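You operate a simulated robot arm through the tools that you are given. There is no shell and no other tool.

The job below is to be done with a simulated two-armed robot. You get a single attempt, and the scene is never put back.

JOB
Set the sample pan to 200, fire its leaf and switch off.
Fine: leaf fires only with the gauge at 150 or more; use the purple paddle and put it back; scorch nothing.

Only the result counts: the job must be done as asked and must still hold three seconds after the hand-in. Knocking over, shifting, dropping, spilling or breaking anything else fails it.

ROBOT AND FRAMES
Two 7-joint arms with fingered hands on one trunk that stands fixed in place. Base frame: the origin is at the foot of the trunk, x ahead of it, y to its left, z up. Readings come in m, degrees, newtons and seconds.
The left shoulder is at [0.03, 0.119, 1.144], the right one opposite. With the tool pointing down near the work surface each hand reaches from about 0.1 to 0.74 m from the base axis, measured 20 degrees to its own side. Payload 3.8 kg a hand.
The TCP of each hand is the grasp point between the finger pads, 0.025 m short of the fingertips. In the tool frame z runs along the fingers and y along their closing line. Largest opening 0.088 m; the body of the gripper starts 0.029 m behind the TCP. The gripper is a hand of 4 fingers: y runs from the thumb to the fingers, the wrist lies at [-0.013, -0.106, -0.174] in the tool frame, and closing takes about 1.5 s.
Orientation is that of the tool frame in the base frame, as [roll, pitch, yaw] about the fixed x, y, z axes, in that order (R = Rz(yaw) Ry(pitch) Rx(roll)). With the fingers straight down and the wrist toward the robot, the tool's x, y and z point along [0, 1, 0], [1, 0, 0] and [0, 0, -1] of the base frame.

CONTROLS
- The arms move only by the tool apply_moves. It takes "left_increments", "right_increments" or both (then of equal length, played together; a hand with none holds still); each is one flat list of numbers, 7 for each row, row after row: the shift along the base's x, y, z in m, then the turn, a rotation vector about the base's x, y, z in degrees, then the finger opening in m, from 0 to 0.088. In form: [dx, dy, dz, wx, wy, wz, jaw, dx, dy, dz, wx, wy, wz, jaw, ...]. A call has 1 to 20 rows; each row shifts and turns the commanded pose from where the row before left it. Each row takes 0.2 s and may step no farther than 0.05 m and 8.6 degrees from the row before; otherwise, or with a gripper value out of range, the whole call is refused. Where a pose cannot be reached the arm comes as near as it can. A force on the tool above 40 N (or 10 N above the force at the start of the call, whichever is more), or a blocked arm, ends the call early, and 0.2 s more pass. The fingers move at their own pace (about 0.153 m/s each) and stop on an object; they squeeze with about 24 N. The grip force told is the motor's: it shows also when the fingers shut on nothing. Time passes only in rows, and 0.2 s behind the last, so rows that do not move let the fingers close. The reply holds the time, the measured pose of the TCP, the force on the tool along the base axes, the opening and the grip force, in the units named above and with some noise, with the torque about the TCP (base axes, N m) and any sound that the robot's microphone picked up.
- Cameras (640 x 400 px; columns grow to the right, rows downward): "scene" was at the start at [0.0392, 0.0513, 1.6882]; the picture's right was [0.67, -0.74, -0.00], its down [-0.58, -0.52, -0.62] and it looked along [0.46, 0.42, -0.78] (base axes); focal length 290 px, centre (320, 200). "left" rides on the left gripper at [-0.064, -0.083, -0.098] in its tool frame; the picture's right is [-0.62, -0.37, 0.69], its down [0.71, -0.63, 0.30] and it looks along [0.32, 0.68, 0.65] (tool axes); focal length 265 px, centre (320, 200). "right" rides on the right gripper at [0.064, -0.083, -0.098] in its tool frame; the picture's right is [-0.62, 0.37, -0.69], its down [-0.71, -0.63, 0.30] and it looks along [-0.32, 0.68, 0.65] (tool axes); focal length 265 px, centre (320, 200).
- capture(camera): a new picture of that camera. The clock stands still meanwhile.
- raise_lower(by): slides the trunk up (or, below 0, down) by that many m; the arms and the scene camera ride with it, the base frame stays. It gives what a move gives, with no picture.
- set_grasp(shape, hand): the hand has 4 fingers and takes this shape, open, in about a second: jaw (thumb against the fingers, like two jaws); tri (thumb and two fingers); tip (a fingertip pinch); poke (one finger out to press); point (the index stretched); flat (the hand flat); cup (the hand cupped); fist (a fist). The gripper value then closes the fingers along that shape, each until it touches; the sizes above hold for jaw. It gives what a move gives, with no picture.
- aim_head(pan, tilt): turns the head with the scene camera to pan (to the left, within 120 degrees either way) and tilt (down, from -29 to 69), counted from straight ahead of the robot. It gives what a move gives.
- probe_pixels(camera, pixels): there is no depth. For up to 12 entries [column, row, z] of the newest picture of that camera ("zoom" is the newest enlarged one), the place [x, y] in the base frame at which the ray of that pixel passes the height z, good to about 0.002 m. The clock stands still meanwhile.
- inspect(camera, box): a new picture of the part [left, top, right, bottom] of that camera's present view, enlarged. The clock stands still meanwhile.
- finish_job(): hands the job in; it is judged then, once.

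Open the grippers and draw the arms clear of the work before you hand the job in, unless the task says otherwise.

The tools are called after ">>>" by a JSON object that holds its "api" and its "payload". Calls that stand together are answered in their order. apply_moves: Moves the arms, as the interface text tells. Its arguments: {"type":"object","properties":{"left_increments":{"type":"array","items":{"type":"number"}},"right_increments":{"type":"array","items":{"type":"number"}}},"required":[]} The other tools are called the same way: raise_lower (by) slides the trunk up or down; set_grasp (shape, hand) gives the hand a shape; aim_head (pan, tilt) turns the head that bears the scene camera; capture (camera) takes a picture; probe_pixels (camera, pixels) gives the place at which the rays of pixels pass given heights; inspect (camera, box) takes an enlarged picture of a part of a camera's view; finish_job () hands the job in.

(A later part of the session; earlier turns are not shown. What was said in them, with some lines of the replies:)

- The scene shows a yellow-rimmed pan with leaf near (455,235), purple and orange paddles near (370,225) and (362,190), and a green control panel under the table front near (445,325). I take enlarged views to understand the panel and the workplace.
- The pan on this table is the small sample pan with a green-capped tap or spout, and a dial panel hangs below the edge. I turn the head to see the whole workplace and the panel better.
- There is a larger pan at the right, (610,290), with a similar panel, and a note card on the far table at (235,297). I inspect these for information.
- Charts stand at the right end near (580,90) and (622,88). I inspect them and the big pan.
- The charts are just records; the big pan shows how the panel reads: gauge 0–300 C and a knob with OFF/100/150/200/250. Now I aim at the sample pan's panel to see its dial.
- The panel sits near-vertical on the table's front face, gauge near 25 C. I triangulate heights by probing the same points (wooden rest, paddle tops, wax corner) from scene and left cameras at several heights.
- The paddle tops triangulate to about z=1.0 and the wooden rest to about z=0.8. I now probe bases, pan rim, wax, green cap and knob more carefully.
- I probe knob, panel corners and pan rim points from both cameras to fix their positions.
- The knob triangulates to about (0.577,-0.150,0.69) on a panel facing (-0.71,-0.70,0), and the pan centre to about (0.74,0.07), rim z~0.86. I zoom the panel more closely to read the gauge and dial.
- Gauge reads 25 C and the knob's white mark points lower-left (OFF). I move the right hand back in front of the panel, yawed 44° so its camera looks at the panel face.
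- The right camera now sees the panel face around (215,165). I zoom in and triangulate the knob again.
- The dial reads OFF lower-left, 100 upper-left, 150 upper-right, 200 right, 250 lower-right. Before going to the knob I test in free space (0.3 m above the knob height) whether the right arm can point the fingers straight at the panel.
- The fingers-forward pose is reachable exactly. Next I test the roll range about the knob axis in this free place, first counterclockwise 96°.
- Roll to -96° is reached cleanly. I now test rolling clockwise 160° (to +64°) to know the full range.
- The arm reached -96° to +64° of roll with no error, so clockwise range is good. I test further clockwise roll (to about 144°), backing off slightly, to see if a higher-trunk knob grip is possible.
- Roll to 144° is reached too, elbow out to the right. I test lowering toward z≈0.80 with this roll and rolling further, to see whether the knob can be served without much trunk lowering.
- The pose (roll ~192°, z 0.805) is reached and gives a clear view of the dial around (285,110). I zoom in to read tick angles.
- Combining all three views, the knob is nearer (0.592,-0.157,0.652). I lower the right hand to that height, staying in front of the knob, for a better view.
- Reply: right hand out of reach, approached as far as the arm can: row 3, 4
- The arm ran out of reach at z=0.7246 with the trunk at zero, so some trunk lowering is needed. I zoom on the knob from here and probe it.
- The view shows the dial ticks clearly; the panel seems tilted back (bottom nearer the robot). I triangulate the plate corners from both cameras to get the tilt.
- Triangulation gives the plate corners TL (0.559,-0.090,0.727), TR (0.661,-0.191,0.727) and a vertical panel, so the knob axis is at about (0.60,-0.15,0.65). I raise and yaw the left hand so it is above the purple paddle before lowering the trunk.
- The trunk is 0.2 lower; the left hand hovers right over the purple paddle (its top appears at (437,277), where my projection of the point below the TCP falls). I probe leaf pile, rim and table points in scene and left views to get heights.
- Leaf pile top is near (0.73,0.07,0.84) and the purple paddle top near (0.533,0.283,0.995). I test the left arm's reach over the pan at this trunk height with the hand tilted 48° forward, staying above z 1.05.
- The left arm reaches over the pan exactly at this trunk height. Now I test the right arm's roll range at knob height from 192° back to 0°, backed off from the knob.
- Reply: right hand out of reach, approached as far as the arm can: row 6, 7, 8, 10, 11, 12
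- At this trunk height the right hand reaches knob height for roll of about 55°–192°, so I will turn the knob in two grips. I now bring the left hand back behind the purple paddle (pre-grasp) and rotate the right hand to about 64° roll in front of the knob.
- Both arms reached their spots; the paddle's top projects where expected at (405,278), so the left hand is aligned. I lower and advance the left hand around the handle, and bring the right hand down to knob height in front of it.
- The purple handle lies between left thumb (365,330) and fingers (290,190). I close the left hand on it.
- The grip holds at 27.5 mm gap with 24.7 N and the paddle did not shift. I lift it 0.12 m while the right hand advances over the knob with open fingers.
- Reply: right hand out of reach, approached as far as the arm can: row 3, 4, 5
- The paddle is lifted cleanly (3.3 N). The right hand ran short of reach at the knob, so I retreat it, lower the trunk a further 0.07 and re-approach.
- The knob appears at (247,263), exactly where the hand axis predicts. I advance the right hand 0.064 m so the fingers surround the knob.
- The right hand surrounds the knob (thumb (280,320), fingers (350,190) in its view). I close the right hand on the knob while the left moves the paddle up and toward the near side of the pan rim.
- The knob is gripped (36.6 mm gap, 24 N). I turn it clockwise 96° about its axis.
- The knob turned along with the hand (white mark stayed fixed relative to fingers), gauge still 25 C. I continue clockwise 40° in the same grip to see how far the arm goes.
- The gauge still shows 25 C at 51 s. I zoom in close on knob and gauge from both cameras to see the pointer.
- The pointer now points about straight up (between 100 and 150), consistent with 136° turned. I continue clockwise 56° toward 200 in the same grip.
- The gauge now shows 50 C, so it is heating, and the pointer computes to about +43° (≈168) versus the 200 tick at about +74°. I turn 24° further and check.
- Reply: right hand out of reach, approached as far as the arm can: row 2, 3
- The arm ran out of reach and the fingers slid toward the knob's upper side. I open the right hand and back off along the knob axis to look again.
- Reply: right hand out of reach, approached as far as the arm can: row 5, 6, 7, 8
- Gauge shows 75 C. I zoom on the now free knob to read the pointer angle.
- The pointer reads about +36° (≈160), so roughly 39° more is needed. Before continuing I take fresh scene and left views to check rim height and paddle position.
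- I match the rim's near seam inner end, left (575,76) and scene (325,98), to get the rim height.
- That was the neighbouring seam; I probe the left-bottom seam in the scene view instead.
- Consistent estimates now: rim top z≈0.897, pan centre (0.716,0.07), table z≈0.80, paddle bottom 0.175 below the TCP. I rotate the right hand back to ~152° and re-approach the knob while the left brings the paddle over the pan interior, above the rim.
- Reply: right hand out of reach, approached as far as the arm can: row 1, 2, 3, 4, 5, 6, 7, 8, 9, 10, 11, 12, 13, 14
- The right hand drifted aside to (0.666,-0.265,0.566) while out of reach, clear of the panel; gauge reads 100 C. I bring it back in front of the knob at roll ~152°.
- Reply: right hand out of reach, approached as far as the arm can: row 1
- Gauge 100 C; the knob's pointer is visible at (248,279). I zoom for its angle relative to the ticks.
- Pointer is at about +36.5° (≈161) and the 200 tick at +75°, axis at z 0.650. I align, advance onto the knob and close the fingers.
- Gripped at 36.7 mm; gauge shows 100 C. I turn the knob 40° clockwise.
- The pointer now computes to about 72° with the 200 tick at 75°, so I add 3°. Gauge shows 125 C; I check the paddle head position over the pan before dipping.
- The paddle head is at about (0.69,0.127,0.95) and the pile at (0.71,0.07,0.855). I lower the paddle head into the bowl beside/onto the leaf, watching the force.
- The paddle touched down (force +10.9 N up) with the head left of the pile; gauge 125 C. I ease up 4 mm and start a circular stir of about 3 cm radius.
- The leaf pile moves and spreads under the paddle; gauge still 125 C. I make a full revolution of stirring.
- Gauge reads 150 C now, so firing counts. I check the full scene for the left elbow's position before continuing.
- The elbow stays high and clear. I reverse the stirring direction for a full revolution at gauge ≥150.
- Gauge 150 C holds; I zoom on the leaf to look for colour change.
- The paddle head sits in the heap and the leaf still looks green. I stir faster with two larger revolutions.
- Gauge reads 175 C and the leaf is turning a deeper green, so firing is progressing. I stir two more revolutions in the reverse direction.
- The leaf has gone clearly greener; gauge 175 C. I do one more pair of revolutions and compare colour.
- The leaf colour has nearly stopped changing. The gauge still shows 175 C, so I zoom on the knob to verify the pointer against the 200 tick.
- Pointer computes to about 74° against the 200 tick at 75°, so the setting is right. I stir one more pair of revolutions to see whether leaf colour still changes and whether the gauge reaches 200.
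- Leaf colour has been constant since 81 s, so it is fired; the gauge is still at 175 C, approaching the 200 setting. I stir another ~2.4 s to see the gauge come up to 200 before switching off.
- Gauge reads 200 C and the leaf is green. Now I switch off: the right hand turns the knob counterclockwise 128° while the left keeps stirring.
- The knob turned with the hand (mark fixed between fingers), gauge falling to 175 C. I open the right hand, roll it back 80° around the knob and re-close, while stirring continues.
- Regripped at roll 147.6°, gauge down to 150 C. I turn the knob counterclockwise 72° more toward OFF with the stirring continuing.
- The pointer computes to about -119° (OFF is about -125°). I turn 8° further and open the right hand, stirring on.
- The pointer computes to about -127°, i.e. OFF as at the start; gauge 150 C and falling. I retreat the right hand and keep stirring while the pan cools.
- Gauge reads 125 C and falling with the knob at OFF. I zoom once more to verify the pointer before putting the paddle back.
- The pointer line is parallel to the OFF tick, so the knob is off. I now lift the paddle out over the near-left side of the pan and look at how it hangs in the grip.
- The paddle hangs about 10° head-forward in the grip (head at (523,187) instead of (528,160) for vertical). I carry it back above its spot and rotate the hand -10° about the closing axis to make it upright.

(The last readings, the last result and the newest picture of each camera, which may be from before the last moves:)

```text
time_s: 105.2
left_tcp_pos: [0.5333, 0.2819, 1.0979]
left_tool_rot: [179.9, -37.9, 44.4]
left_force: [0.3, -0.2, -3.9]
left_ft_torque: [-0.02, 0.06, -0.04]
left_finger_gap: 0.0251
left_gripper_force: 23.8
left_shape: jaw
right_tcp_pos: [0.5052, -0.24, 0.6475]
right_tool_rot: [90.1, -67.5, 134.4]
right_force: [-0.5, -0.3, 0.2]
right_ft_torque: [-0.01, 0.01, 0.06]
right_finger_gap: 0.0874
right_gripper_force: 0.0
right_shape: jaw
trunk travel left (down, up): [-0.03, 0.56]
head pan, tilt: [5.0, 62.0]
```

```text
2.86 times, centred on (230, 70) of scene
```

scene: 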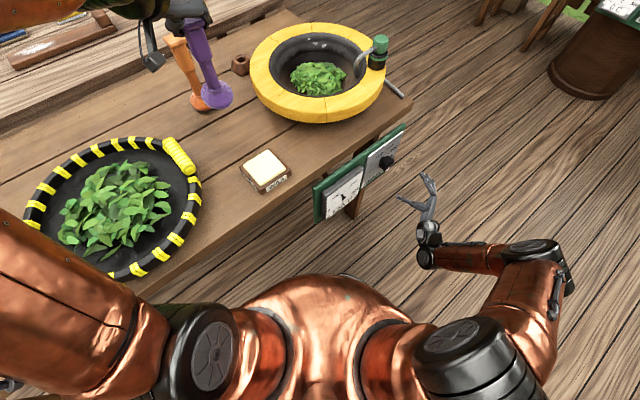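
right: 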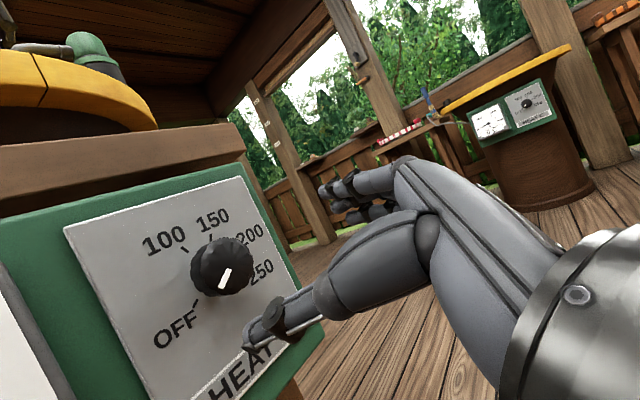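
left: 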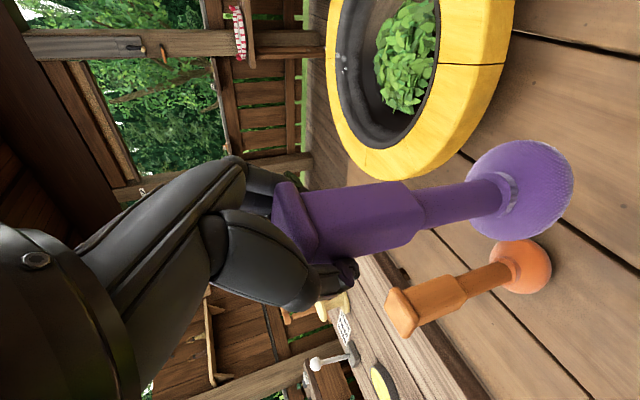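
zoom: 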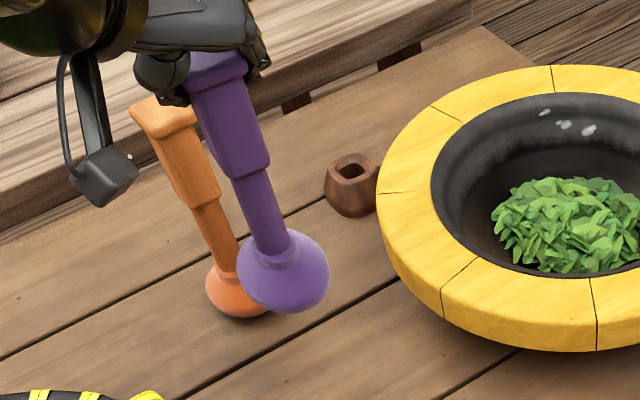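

The purple paddle now appears as upright as the orange one. I triangulate its head position before lowering.

>>> {"api": "probe_pixels", "payload": {"camera": "left", "pixels": [[521, 188, 0.92], [521, 188, 0.94], [521, 188, 0.96], [527, 265, 0.82], [527, 265, 0.84]]}}

>>> {"api": "probe_pixels", "payload": {"camera": "scene", "pixels": [[217, 94.5, 0.92], [217, 94.5, 0.94], [217, 94.5, 0.96], [200.5, 102, 0.82], [200.5, 102, 0.84]]}}

```text
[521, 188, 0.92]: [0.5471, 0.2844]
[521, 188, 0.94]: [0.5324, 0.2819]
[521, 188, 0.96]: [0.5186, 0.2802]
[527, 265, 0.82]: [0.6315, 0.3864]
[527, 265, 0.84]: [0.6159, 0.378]
```

```text
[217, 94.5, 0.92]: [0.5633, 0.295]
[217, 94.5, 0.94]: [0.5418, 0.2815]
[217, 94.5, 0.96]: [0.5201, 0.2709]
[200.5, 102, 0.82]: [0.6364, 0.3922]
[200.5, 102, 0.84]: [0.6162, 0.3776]
```

Head is at about (0.531,0.281,0.945), matching its original spot. I lower it most of the way to the table.

>>> {"api": "apply_moves", "payload": {"left_increments": [0.0005, 0.0003, -0.029, 0, 0, 0, 0.0, 0.0005, 0.0003, -0.029, 0, 0, 0, 0.0, 0, 0, -0.029, 0, 0, 0, 0.0, 0, 0, -0.026, 0, 0, 0, 0.0, 0, 0, 0, 0, 0, 0, 0.0]}}

>>> {"api": "capture", "payload": {"camera": "left"}}

>>> {"api": "inspect", "payload": {"camera": "scene", "box": [150, 20, 310, 160]}}

```text
time_s: 106.4
left_tcp_pos: [0.5324, 0.2836, 0.9822]
left_tool_rot: [180.0, -38.1, 44.3]
left_force: [1.0, -0.6, -1.5]
left_ft_torque: [-0.01, 0.01, 0.0]
left_finger_gap: 0.0254
left_gripper_force: 23.4
left_shape: jaw
right_tcp_pos: [0.5064, -0.2392, 0.648]
right_tool_rot: [90.1, -67.5, 134.3]
right_force: [-0.2, 0.2, 0.7]
right_ft_torque: [0.01, -0.01, 0.04]
right_finger_gap: 0.0876
right_gripper_force: 0.0
right_shape: jaw
trunk travel left (down, up): [-0.03, 0.56]
head pan, tilt: [5.0, 62.0]
```

```text
taken
```

left: 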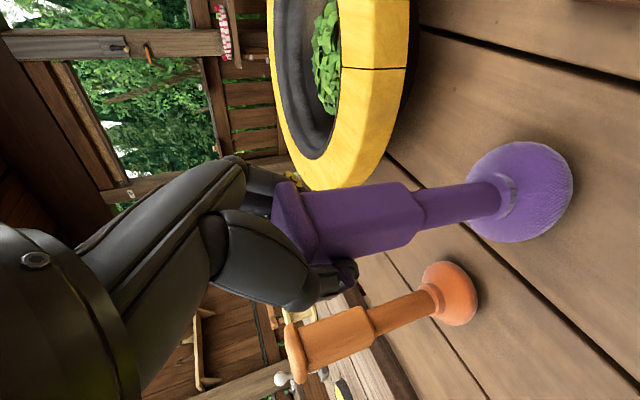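

```text
2.86 times, centred on (230, 90) of scene
```

zoom: 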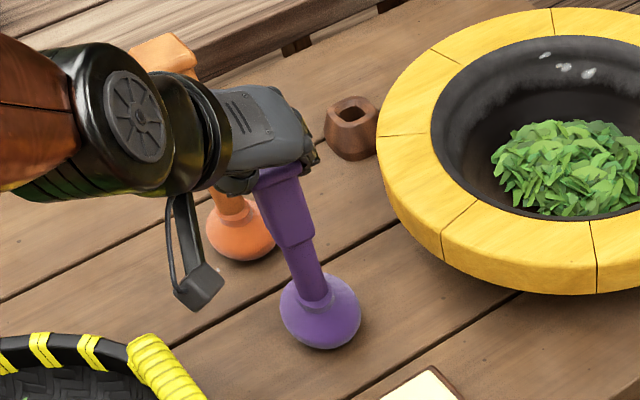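

Contact has begun (weight reading dropped from 3.9 to 1.5 N). I lower in small steps to seat the base flat.

>>> {"api": "apply_moves", "payload": {"left_increments": [0, 0, -0.001, 0, 0, 0, 0.0, 0, 0, -0.001, 0, 0, 0, 0.0, 0, 0, 0, 0, 0, 0, 0.0]}}

>>> {"api": "inspect", "payload": {"camera": "left", "box": [260, 110, 620, 360]}}

>>> {"api": "inspect", "payload": {"camera": "scene", "box": [180, 60, 280, 160]}}

```text
time_s: 107.2
left_tcp_pos: [0.5321, 0.2824, 0.9822]
left_tool_rot: [179.9, -38.1, 44.4]
left_force: [0.6, 0.0, 3.7]
left_ft_torque: [-0.09, -0.07, 0.01]
left_finger_gap: 0.0254
left_gripper_force: 24.7
left_shape: jaw
right_tcp_pos: [0.5045, -0.24, 0.6485]
right_tool_rot: [89.8, -67.5, 134.8]
right_force: [0.5, 0.7, 0.1]
right_ft_torque: [-0.01, 0.0, 0.01]
right_finger_gap: 0.0877
right_gripper_force: 0.1
right_shape: jaw
trunk travel left (down, up): [-0.03, 0.56]
head pan, tilt: [5.0, 62.0]
```

```text
1.60 times, centred on (440, 235) of left
```

zoom: 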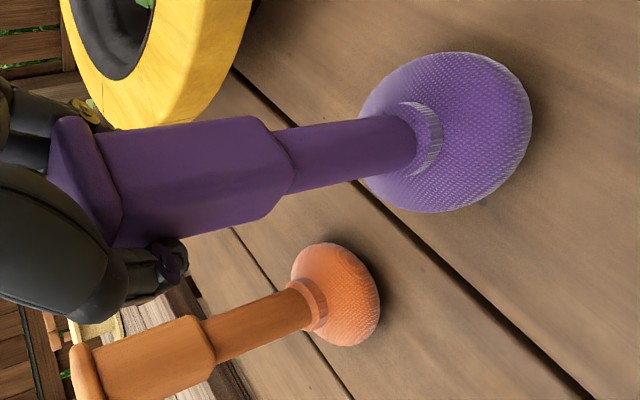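

```text
4.00 times, centred on (230, 110) of scene
```

zoom: 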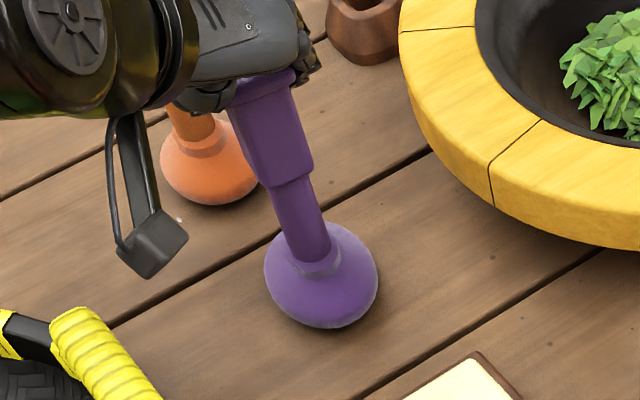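

The purple paddle stands seated, parallel to the orange one, with about 7 N on the table. I open the left hand gradually without moving.

>>> {"api": "apply_moves", "payload": {"left_increments": [0, 0, 0, 0, 0, 0, 0.027, 0, 0, 0, 0, 0, 0, 0.03, 0, 0, 0, 0, 0, 0, 0.035, 0, 0, 0, 0, 0, 0, 0.045, 0, 0, 0, 0, 0, 0, 0.065, 0, 0, 0, 0, 0, 0, 0.088, 0, 0, 0, 0, 0, 0, 0.088]}}

>>> {"api": "capture", "payload": {"camera": "left"}}

>>> {"api": "inspect", "payload": {"camera": "scene", "box": [180, 60, 280, 160]}}

```text
time_s: 108.8
left_tcp_pos: [0.5335, 0.2824, 0.9823]
left_tool_rot: [-180.0, -38.0, 44.4]
left_force: [-0.1, -1.0, -0.6]
left_ft_torque: [0.0, 0.03, -0.03]
left_finger_gap: 0.0878
left_gripper_force: 0.1
left_shape: jaw
right_tcp_pos: [0.5056, -0.2398, 0.6479]
right_tool_rot: [89.9, -67.5, 134.6]
right_force: [0.5, 0.0, -0.4]
right_ft_torque: [-0.02, 0.02, -0.01]
right_finger_gap: 0.0876
right_gripper_force: 0.0
right_shape: jaw
trunk travel left (down, up): [-0.03, 0.56]
head pan, tilt: [5.0, 62.0]
```

```text
taken
```

left: 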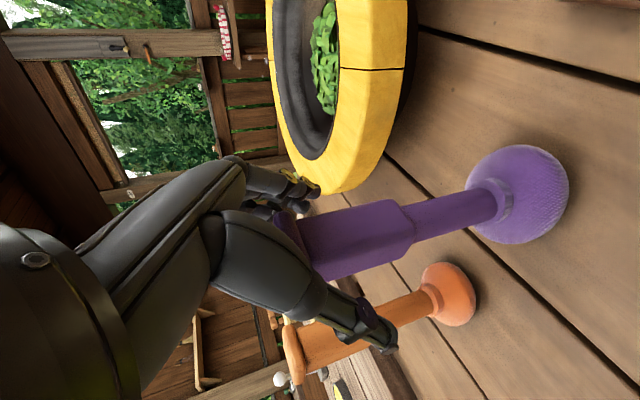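

```text
4.00 times, centred on (230, 110) of scene
```

zoom: 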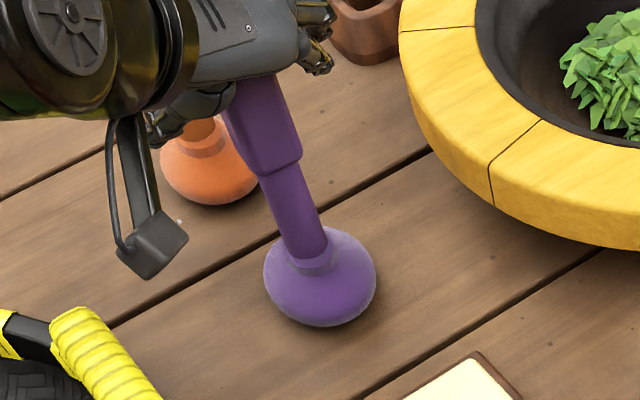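

The paddle stands by itself after release. I withdraw the left hand along its own finger axis (back and up), clear of the handle.

>>> {"api": "apply_moves", "payload": {"left_increments": [-0.0066, -0.0065, 0.0118, 0, 0, 0, 0.088, -0.0088, -0.0086, 0.0158, 0, 0, 0, 0.088, -0.0132, -0.0129, 0.0236, 0, 0, 0, 0.088, -0.0132, -0.0129, 0.0236, 0, 0, 0, 0.088, -0.0132, -0.0129, 0.0236, 0, 0, 0, 0.088]}}

>>> {"api": "capture", "payload": {"camera": "left"}}

>>> {"api": "capture", "payload": {"camera": "scene"}}

>>> {"api": "inspect", "payload": {"camera": "scene", "box": [160, 10, 300, 150]}}

```text
time_s: 110.0
left_tcp_pos: [0.478, 0.2277, 1.0814]
left_tool_rot: [-180.0, -37.9, 44.5]
left_force: [0.1, 0.0, -0.2]
left_ft_torque: [0.01, -0.05, 0.0]
left_finger_gap: 0.088
left_gripper_force: 0.0
left_shape: jaw
right_tcp_pos: [0.5043, -0.2398, 0.6491]
right_tool_rot: [90.1, -67.3, 134.3]
right_force: [0.4, 0.3, 0.7]
right_ft_torque: [-0.05, 0.02, 0.0]
right_finger_gap: 0.0875
right_gripper_force: 0.0
right_shape: jaw
trunk travel left (down, up): [-0.03, 0.56]
head pan, tilt: [5.0, 62.0]
```

```text
taken
```

left: 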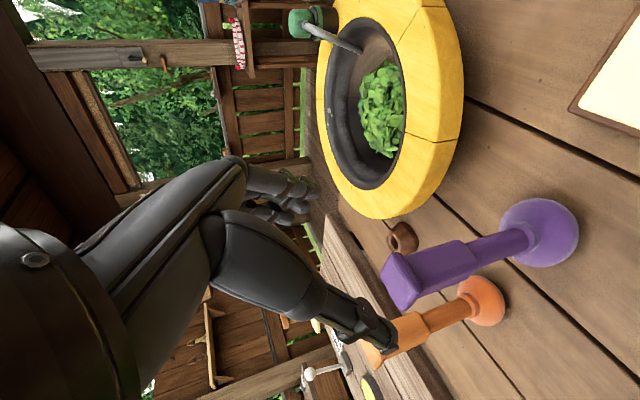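

```text
taken
```

scene: 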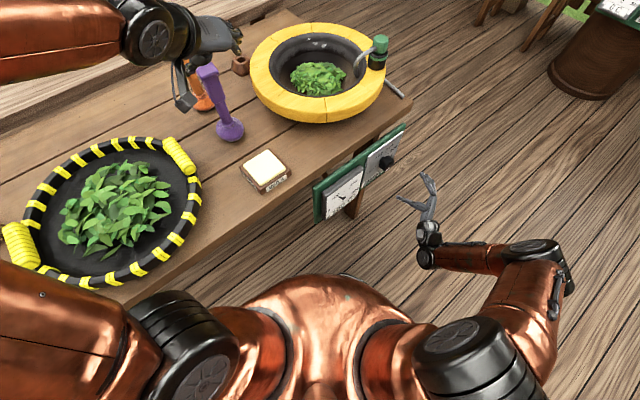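

```text
2.86 times, centred on (230, 80) of scene
```

zoom: 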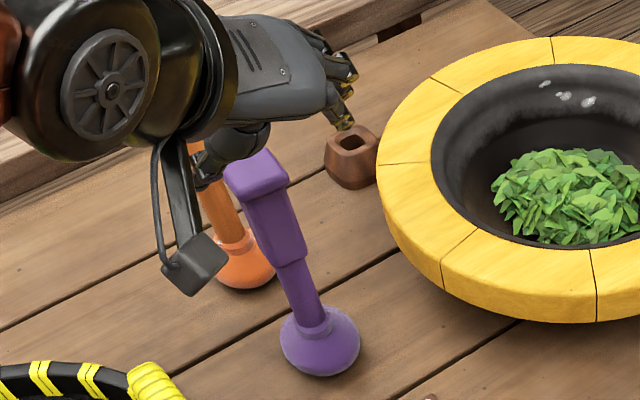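

The purple paddle stands upright at its place. I draw both arms clear of the work.

>>> {"api": "apply_moves", "payload": {"left_increments": [-0.01, -0.005, 0.03, 0, 0, 0, 0.088, -0.01, 0.0, 0.03, 0, 0, 0, 0.088, -0.01, 0.0, 0.03, 0, 0, 0, 0.088, -0.02, 0.01, 0.03, 0, 0, 0, 0.088, -0.02, 0.02, 0.02, 0, 0, 0, 0.088, -0.02, 0.02, 0.0, 0, 0, 0, 0.088], "right_increments": [-0.0179, -0.0175, 0, 0, 0, 0, 0.088, -0.0179, -0.0175, 0, 0, 0, 0, 0.088, -0.0179, -0.0175, 0, 0, 0, 0, 0.088, -0.0179, -0.0175, 0, 0, 0, 0, 0.088, 0, 0, 0, 0, 0, 0, 0.088, 0, 0, 0, 0, 0, 0, 0.088]}}

>>> {"api": "capture", "payload": {"camera": "scene"}}

>>> {"api": "inspect", "payload": {"camera": "scene", "box": [170, 10, 420, 230]}}

>>> {"api": "inspect", "payload": {"camera": "scene", "box": [300, 120, 420, 225]}}

>>> {"api": "capture", "payload": {"camera": "right"}}

>>> {"api": "capture", "payload": {"camera": "left"}}

```text
time_s: 111.4
left_tcp_pos: [0.3855, 0.2734, 1.2196]
left_tool_rot: [179.9, -38.0, 44.4]
left_force: [0.3, -0.5, -0.3]
left_ft_torque: [0.02, 0.01, 0.0]
left_finger_gap: 0.088
left_gripper_force: 0.0
left_shape: jaw
right_tcp_pos: [0.434, -0.312, 0.6492]
right_tool_rot: [89.8, -67.5, 134.7]
right_force: [-0.7, 0.2, -0.3]
right_ft_torque: [0.0, -0.04, -0.02]
right_finger_gap: 0.0876
right_gripper_force: 0.1
right_shape: jaw
trunk travel left (down, up): [-0.03, 0.56]
head pan, tilt: [5.0, 62.0]
```

```text
taken
```

scene: 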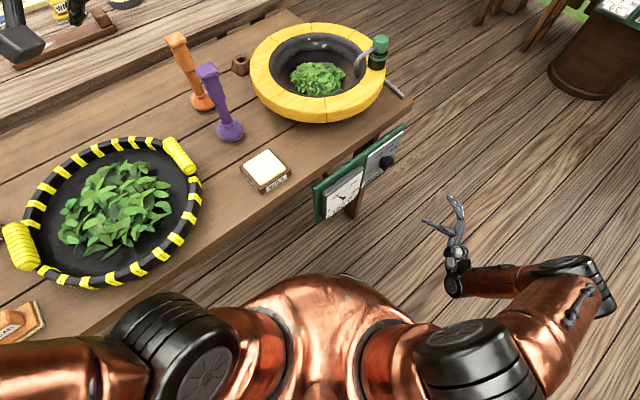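

```text
1.82 times, centred on (295, 120) of scene
```

zoom: 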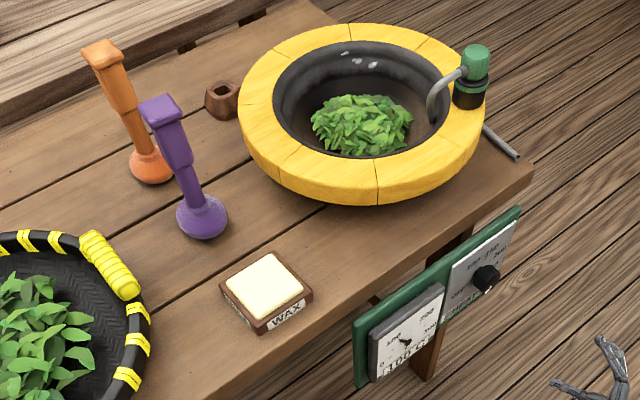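

```text
3.81 times, centred on (360, 172) of scene
```

zoom: 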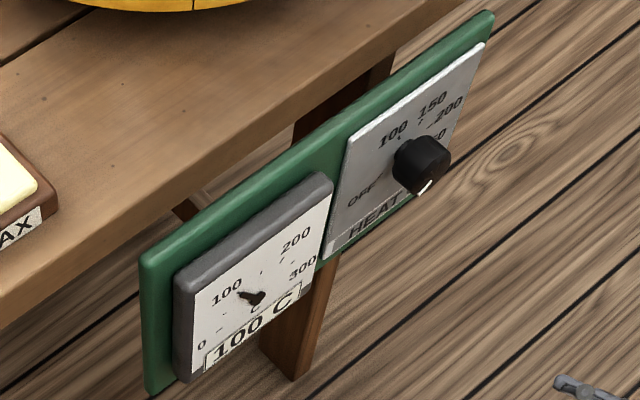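

```text
taken
```

right: 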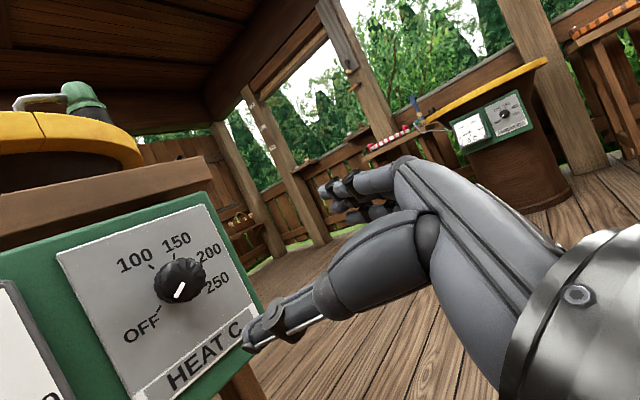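

```text
taken
```

left: 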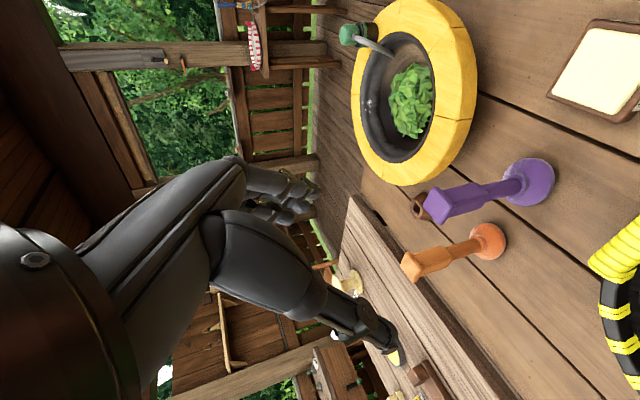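

All looks right: leaf green, gauge 100 C and cooling, knob at OFF, paddle upright. I check the paddle base position against its original (0.533,0.282).

>>> {"api": "probe_pixels", "payload": {"camera": "scene", "pixels": [[230, 128.5, 0.8], [230, 128.5, 0.82], [230, 128.5, 0.84]]}}

>>> {"api": "probe_pixels", "payload": {"camera": "left", "pixels": [[531, 183, 0.8], [531, 183, 0.82], [531, 183, 0.84]]}}

>>> {"api": "inspect", "payload": {"camera": "right", "box": [100, 200, 260, 380]}}

```text
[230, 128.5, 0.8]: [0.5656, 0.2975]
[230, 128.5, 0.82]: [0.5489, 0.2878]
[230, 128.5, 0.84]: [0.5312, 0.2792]
```

```text
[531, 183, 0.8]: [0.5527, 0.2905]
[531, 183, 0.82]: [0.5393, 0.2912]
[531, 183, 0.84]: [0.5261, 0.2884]
```

```text
2.22 times, centred on (180, 290) of right
```

zoom: 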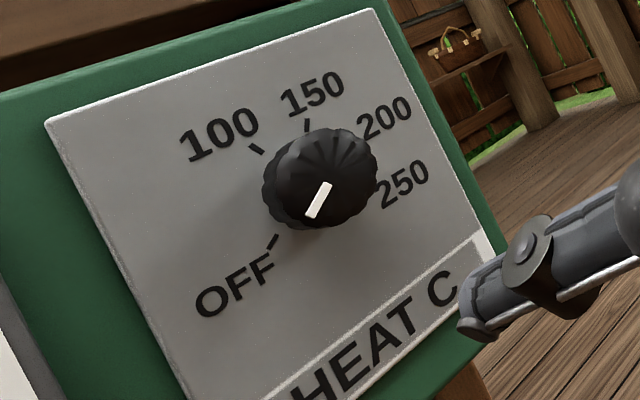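

The paddle base is within about 5 mm of its original spot, the pointer lies along the OFF mark, the gauge is at 100 C and falling, and both hands are open and clear. I hand the job in.

>>> {"api": "finish_job", "payload": {}}

```text
The job is handed in.
```

The sample pan was set to 200 and its leaf fired. It is now switched off, and I've handed the job in.

- **Heat:** the knob went to 200 and the gauge reached 200 C. I then turned the knob back to OFF; the gauge read 100 C and was still falling at hand-in.
- **Leaf:** I stirred with the purple paddle the whole time the gauge was at 150 or more. The leaf went from yellow-green to an even green by about 81 s, and its colour did not change after that. I saw no scorching.
- **Paddle:** it stands upright again, within about 5 mm of where it was by my measurement.
- **Everything else:** I saw nothing knocked or moved, and both hands were open and clear of the work when I handed in.

The handing-in reply gave no verdict, so I can't confirm the result was accepted.
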